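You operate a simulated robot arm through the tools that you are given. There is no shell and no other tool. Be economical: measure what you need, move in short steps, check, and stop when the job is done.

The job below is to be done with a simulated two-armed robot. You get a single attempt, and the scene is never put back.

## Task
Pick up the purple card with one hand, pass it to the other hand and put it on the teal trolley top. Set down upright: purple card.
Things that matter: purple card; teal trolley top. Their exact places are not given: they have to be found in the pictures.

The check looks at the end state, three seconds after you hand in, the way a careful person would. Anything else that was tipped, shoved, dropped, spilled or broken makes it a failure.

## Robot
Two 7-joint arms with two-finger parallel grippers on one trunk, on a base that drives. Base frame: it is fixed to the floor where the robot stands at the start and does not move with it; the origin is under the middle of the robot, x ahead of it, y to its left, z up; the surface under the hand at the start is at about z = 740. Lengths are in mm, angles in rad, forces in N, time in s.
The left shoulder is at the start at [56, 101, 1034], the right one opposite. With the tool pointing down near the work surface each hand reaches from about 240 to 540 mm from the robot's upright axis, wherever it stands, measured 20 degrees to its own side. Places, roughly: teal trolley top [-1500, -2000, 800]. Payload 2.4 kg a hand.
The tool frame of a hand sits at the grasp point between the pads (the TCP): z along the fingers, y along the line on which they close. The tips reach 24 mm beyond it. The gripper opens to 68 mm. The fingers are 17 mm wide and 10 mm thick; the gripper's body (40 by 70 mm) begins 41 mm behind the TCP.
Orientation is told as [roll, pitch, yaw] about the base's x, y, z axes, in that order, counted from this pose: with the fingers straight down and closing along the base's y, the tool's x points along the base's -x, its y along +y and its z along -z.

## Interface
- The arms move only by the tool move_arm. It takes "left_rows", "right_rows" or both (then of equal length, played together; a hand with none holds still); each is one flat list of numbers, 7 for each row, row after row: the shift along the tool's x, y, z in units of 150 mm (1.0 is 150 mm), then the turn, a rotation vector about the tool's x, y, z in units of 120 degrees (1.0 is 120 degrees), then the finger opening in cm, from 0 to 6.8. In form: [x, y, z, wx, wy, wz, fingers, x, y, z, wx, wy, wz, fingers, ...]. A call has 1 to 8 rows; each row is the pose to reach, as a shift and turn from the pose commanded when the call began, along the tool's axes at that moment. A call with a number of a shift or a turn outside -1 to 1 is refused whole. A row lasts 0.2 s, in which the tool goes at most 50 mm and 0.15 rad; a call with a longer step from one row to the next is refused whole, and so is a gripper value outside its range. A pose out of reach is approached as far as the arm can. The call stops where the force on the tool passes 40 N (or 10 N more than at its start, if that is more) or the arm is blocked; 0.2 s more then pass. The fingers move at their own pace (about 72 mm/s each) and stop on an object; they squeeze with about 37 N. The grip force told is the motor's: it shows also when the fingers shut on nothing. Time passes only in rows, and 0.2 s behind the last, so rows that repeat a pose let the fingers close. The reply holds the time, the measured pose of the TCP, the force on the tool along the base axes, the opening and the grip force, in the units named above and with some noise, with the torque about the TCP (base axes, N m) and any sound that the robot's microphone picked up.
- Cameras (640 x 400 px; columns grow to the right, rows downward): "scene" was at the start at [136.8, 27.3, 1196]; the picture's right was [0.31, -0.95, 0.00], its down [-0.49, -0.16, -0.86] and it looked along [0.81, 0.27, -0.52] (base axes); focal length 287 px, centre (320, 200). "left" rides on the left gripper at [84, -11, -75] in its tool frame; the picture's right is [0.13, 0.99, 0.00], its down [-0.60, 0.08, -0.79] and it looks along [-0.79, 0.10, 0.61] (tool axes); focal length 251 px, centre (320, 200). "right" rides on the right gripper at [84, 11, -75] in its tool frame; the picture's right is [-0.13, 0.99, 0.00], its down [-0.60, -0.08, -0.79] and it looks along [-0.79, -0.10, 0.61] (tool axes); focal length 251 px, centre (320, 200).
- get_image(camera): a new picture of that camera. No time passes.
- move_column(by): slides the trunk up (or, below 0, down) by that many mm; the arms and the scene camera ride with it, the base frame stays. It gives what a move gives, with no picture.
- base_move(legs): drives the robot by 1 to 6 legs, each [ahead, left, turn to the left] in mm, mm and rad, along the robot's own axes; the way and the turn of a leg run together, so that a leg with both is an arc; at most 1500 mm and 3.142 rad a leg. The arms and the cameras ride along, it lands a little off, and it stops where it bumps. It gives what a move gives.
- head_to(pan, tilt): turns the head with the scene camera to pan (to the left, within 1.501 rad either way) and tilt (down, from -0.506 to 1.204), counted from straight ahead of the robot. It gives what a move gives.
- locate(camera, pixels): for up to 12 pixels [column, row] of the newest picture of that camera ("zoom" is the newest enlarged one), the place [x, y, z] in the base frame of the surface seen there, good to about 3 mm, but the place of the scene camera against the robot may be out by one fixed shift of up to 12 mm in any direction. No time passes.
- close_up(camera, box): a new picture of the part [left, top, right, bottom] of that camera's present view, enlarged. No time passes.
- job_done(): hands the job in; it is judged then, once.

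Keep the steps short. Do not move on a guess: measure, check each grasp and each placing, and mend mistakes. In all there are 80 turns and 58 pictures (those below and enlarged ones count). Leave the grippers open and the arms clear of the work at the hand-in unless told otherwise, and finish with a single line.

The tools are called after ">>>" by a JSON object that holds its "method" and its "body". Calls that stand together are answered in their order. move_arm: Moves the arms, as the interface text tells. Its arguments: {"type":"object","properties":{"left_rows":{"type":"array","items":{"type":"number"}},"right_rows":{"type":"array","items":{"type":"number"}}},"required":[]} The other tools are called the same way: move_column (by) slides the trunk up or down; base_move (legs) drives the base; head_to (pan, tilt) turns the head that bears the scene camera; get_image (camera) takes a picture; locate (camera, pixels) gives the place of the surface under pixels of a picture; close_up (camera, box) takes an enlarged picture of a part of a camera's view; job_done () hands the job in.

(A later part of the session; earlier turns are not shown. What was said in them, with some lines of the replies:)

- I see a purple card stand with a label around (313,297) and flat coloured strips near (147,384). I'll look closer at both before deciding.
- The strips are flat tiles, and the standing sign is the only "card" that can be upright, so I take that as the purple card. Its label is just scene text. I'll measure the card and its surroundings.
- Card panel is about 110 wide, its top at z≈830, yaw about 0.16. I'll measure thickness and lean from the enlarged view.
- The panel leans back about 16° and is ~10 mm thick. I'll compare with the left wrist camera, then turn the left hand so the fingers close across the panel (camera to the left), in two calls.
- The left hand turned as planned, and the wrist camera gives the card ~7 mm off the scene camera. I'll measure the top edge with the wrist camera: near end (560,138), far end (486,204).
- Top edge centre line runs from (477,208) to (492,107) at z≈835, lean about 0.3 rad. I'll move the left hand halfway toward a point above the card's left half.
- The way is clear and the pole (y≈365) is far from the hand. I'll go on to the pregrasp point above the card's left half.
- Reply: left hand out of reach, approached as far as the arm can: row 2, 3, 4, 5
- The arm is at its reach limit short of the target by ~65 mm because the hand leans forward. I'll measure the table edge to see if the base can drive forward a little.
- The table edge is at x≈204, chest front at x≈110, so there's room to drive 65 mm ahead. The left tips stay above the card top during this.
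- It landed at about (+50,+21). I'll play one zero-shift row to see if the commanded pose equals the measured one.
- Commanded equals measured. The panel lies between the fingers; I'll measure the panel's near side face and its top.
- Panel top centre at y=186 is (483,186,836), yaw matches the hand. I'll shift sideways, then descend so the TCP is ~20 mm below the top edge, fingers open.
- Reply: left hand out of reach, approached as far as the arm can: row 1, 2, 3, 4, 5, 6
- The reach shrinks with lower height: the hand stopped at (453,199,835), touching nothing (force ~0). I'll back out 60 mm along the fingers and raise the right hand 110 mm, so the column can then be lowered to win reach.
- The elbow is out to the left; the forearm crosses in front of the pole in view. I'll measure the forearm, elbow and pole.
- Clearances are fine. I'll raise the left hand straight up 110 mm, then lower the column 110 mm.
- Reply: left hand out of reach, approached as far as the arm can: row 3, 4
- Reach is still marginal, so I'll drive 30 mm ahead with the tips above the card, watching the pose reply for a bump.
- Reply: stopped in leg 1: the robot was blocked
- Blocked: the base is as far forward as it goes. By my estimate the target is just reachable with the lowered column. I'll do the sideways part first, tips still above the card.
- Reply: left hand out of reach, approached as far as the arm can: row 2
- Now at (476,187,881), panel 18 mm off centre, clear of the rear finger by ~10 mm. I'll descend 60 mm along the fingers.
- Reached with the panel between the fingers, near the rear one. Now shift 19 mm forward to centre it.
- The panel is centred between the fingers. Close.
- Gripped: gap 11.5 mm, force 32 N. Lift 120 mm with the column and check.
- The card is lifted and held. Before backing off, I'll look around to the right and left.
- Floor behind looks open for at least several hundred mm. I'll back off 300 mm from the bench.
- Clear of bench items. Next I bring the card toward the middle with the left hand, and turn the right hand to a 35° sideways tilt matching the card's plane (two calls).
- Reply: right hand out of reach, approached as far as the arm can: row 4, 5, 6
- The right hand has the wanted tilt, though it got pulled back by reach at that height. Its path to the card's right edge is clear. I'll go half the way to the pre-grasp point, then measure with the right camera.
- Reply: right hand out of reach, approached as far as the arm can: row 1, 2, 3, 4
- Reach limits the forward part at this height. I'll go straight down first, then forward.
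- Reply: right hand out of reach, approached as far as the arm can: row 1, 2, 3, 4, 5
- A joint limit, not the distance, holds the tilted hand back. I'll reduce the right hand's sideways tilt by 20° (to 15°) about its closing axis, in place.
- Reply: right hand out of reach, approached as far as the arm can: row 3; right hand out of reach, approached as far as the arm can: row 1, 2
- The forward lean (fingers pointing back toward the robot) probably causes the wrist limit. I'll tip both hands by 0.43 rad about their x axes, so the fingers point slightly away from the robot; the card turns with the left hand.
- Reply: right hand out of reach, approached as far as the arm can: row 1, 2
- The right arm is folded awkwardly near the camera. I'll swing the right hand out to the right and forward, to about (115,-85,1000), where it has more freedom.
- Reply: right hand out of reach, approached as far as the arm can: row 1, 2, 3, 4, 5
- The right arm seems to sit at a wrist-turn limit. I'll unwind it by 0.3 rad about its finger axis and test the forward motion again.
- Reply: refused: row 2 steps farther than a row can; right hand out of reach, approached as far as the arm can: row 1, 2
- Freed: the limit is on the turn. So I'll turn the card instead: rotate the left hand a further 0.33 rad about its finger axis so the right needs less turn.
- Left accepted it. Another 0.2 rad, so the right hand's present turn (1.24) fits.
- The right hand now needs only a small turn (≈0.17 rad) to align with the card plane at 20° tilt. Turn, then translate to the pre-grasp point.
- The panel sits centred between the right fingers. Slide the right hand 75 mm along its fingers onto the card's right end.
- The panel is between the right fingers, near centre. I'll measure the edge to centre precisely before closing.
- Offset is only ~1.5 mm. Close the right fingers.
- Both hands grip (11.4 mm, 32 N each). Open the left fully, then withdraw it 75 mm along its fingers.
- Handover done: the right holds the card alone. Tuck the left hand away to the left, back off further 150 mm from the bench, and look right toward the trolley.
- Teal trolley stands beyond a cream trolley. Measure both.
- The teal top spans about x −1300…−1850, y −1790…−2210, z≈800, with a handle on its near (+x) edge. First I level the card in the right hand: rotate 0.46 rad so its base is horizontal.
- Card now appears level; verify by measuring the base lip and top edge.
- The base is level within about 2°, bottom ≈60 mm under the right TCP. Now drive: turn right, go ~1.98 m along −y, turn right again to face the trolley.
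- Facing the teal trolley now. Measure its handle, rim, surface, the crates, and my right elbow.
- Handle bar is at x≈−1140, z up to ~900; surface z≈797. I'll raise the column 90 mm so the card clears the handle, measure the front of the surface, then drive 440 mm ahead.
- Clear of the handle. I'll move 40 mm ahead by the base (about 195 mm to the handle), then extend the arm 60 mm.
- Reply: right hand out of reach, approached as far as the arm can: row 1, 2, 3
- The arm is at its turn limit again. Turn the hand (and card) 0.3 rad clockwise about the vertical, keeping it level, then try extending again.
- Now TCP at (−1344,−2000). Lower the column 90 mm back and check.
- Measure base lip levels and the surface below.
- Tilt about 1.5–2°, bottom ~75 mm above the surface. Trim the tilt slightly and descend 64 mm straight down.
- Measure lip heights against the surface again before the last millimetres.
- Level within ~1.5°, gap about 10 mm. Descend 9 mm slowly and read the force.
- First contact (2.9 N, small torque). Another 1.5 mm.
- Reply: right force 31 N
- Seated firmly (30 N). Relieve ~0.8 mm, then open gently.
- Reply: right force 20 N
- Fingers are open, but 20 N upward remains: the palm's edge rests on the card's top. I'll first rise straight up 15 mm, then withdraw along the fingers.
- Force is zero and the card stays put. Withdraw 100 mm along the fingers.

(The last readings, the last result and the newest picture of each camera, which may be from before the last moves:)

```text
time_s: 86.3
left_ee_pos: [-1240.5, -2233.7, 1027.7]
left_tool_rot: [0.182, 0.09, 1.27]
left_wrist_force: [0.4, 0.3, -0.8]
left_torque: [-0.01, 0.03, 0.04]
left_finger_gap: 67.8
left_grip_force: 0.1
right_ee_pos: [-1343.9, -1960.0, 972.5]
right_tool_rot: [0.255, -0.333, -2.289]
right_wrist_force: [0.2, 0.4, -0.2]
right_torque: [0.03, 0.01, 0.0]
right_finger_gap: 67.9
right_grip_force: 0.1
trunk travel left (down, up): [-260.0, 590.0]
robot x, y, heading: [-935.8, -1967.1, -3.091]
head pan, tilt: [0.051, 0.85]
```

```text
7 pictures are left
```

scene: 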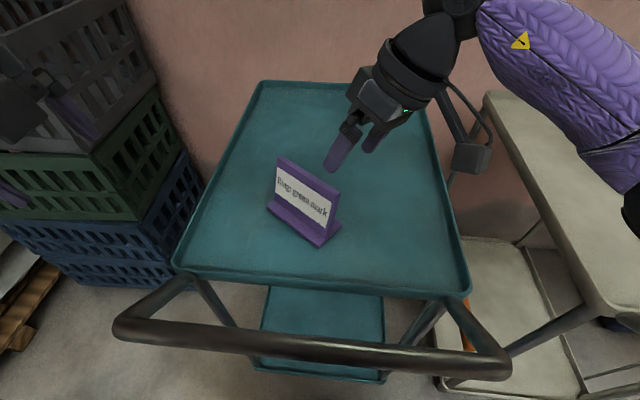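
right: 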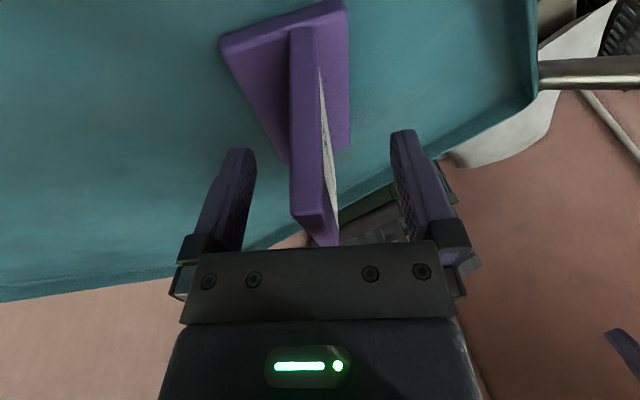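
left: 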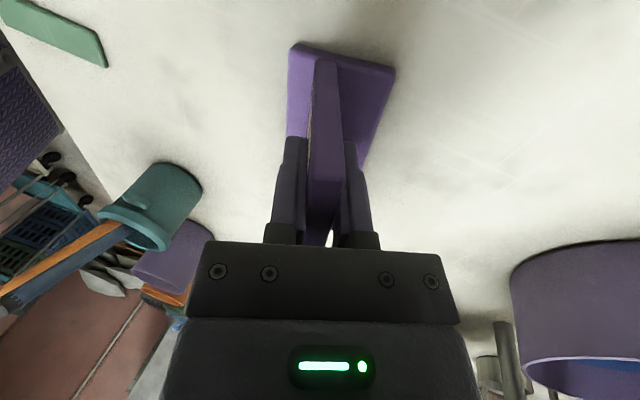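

The card stands upright on the teal top. Raise the column 100 mm and back off 350 mm to be clear.

>>> {"method": "move_column", "body": {"by": 100}}

>>> {"method": "base_move", "body": {"legs": [[-350, 0, 0]]}}

>>> {"method": "get_image", "body": {"camera": "scene"}}

```text
time_s: 87.6
left_ee_pos: [-1240.1, -2234.8, 1126.3]
left_tool_rot: [0.18, 0.093, 1.27]
left_wrist_force: [0.0, -0.1, 0.4]
left_torque: [0.03, 0.0, 0.01]
left_finger_gap: 68.0
left_grip_force: 0.0
right_ee_pos: [-1344.4, -1959.2, 1070.5]
right_tool_rot: [0.257, -0.335, -2.286]
right_wrist_force: [-0.7, 0.0, 0.0]
right_torque: [-0.01, -0.01, 0.0]
right_finger_gap: 68.1
right_grip_force: 0.1
trunk travel left (down, up): [-360.0, 490.0]
robot x, y, heading: [-938.0, -1967.2, -3.091]
head pan, tilt: [0.051, 0.85]
```

```text
time_s: 89.9
left_ee_pos: [-885.9, -2216.3, 1127.9]
left_tool_rot: [0.179, 0.091, 1.265]
left_wrist_force: [-0.3, -0.1, -0.2]
left_torque: [0.02, -0.03, 0.0]
left_finger_gap: 68.3
left_grip_force: 0.0
right_ee_pos: [-988.7, -1939.2, 1071.6]
right_tool_rot: [0.255, -0.334, -2.293]
right_wrist_force: [0.2, 0.8, -0.1]
right_torque: [0.05, -0.01, 0.0]
right_finger_gap: 67.9
right_grip_force: 0.1
trunk travel left (down, up): [-360.0, 490.0]
robot x, y, heading: [-579.5, -1954.4, -3.103]
head pan, tilt: [0.051, 0.85]
```

```text
6 pictures are left
```

scene: 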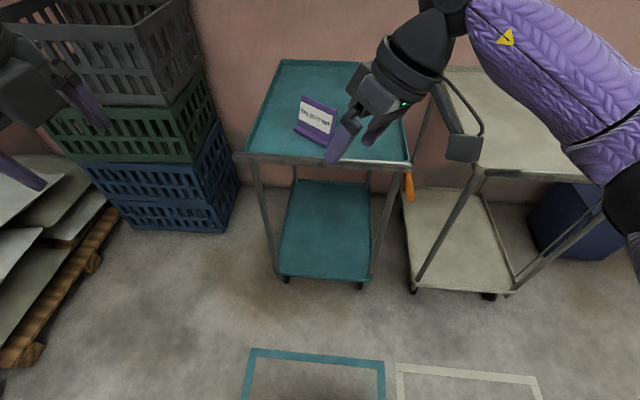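

The card stands on the teal top, both grippers are open, and the arms are clear. Handing in.

>>> {"method": "job_done", "body": {}}

```text
The job is handed in.
```

The purple card was picked up with the left hand, passed to the right hand in the air, and set upright on the teal trolley top; I saw nothing else moved, and both grippers are open and clear.
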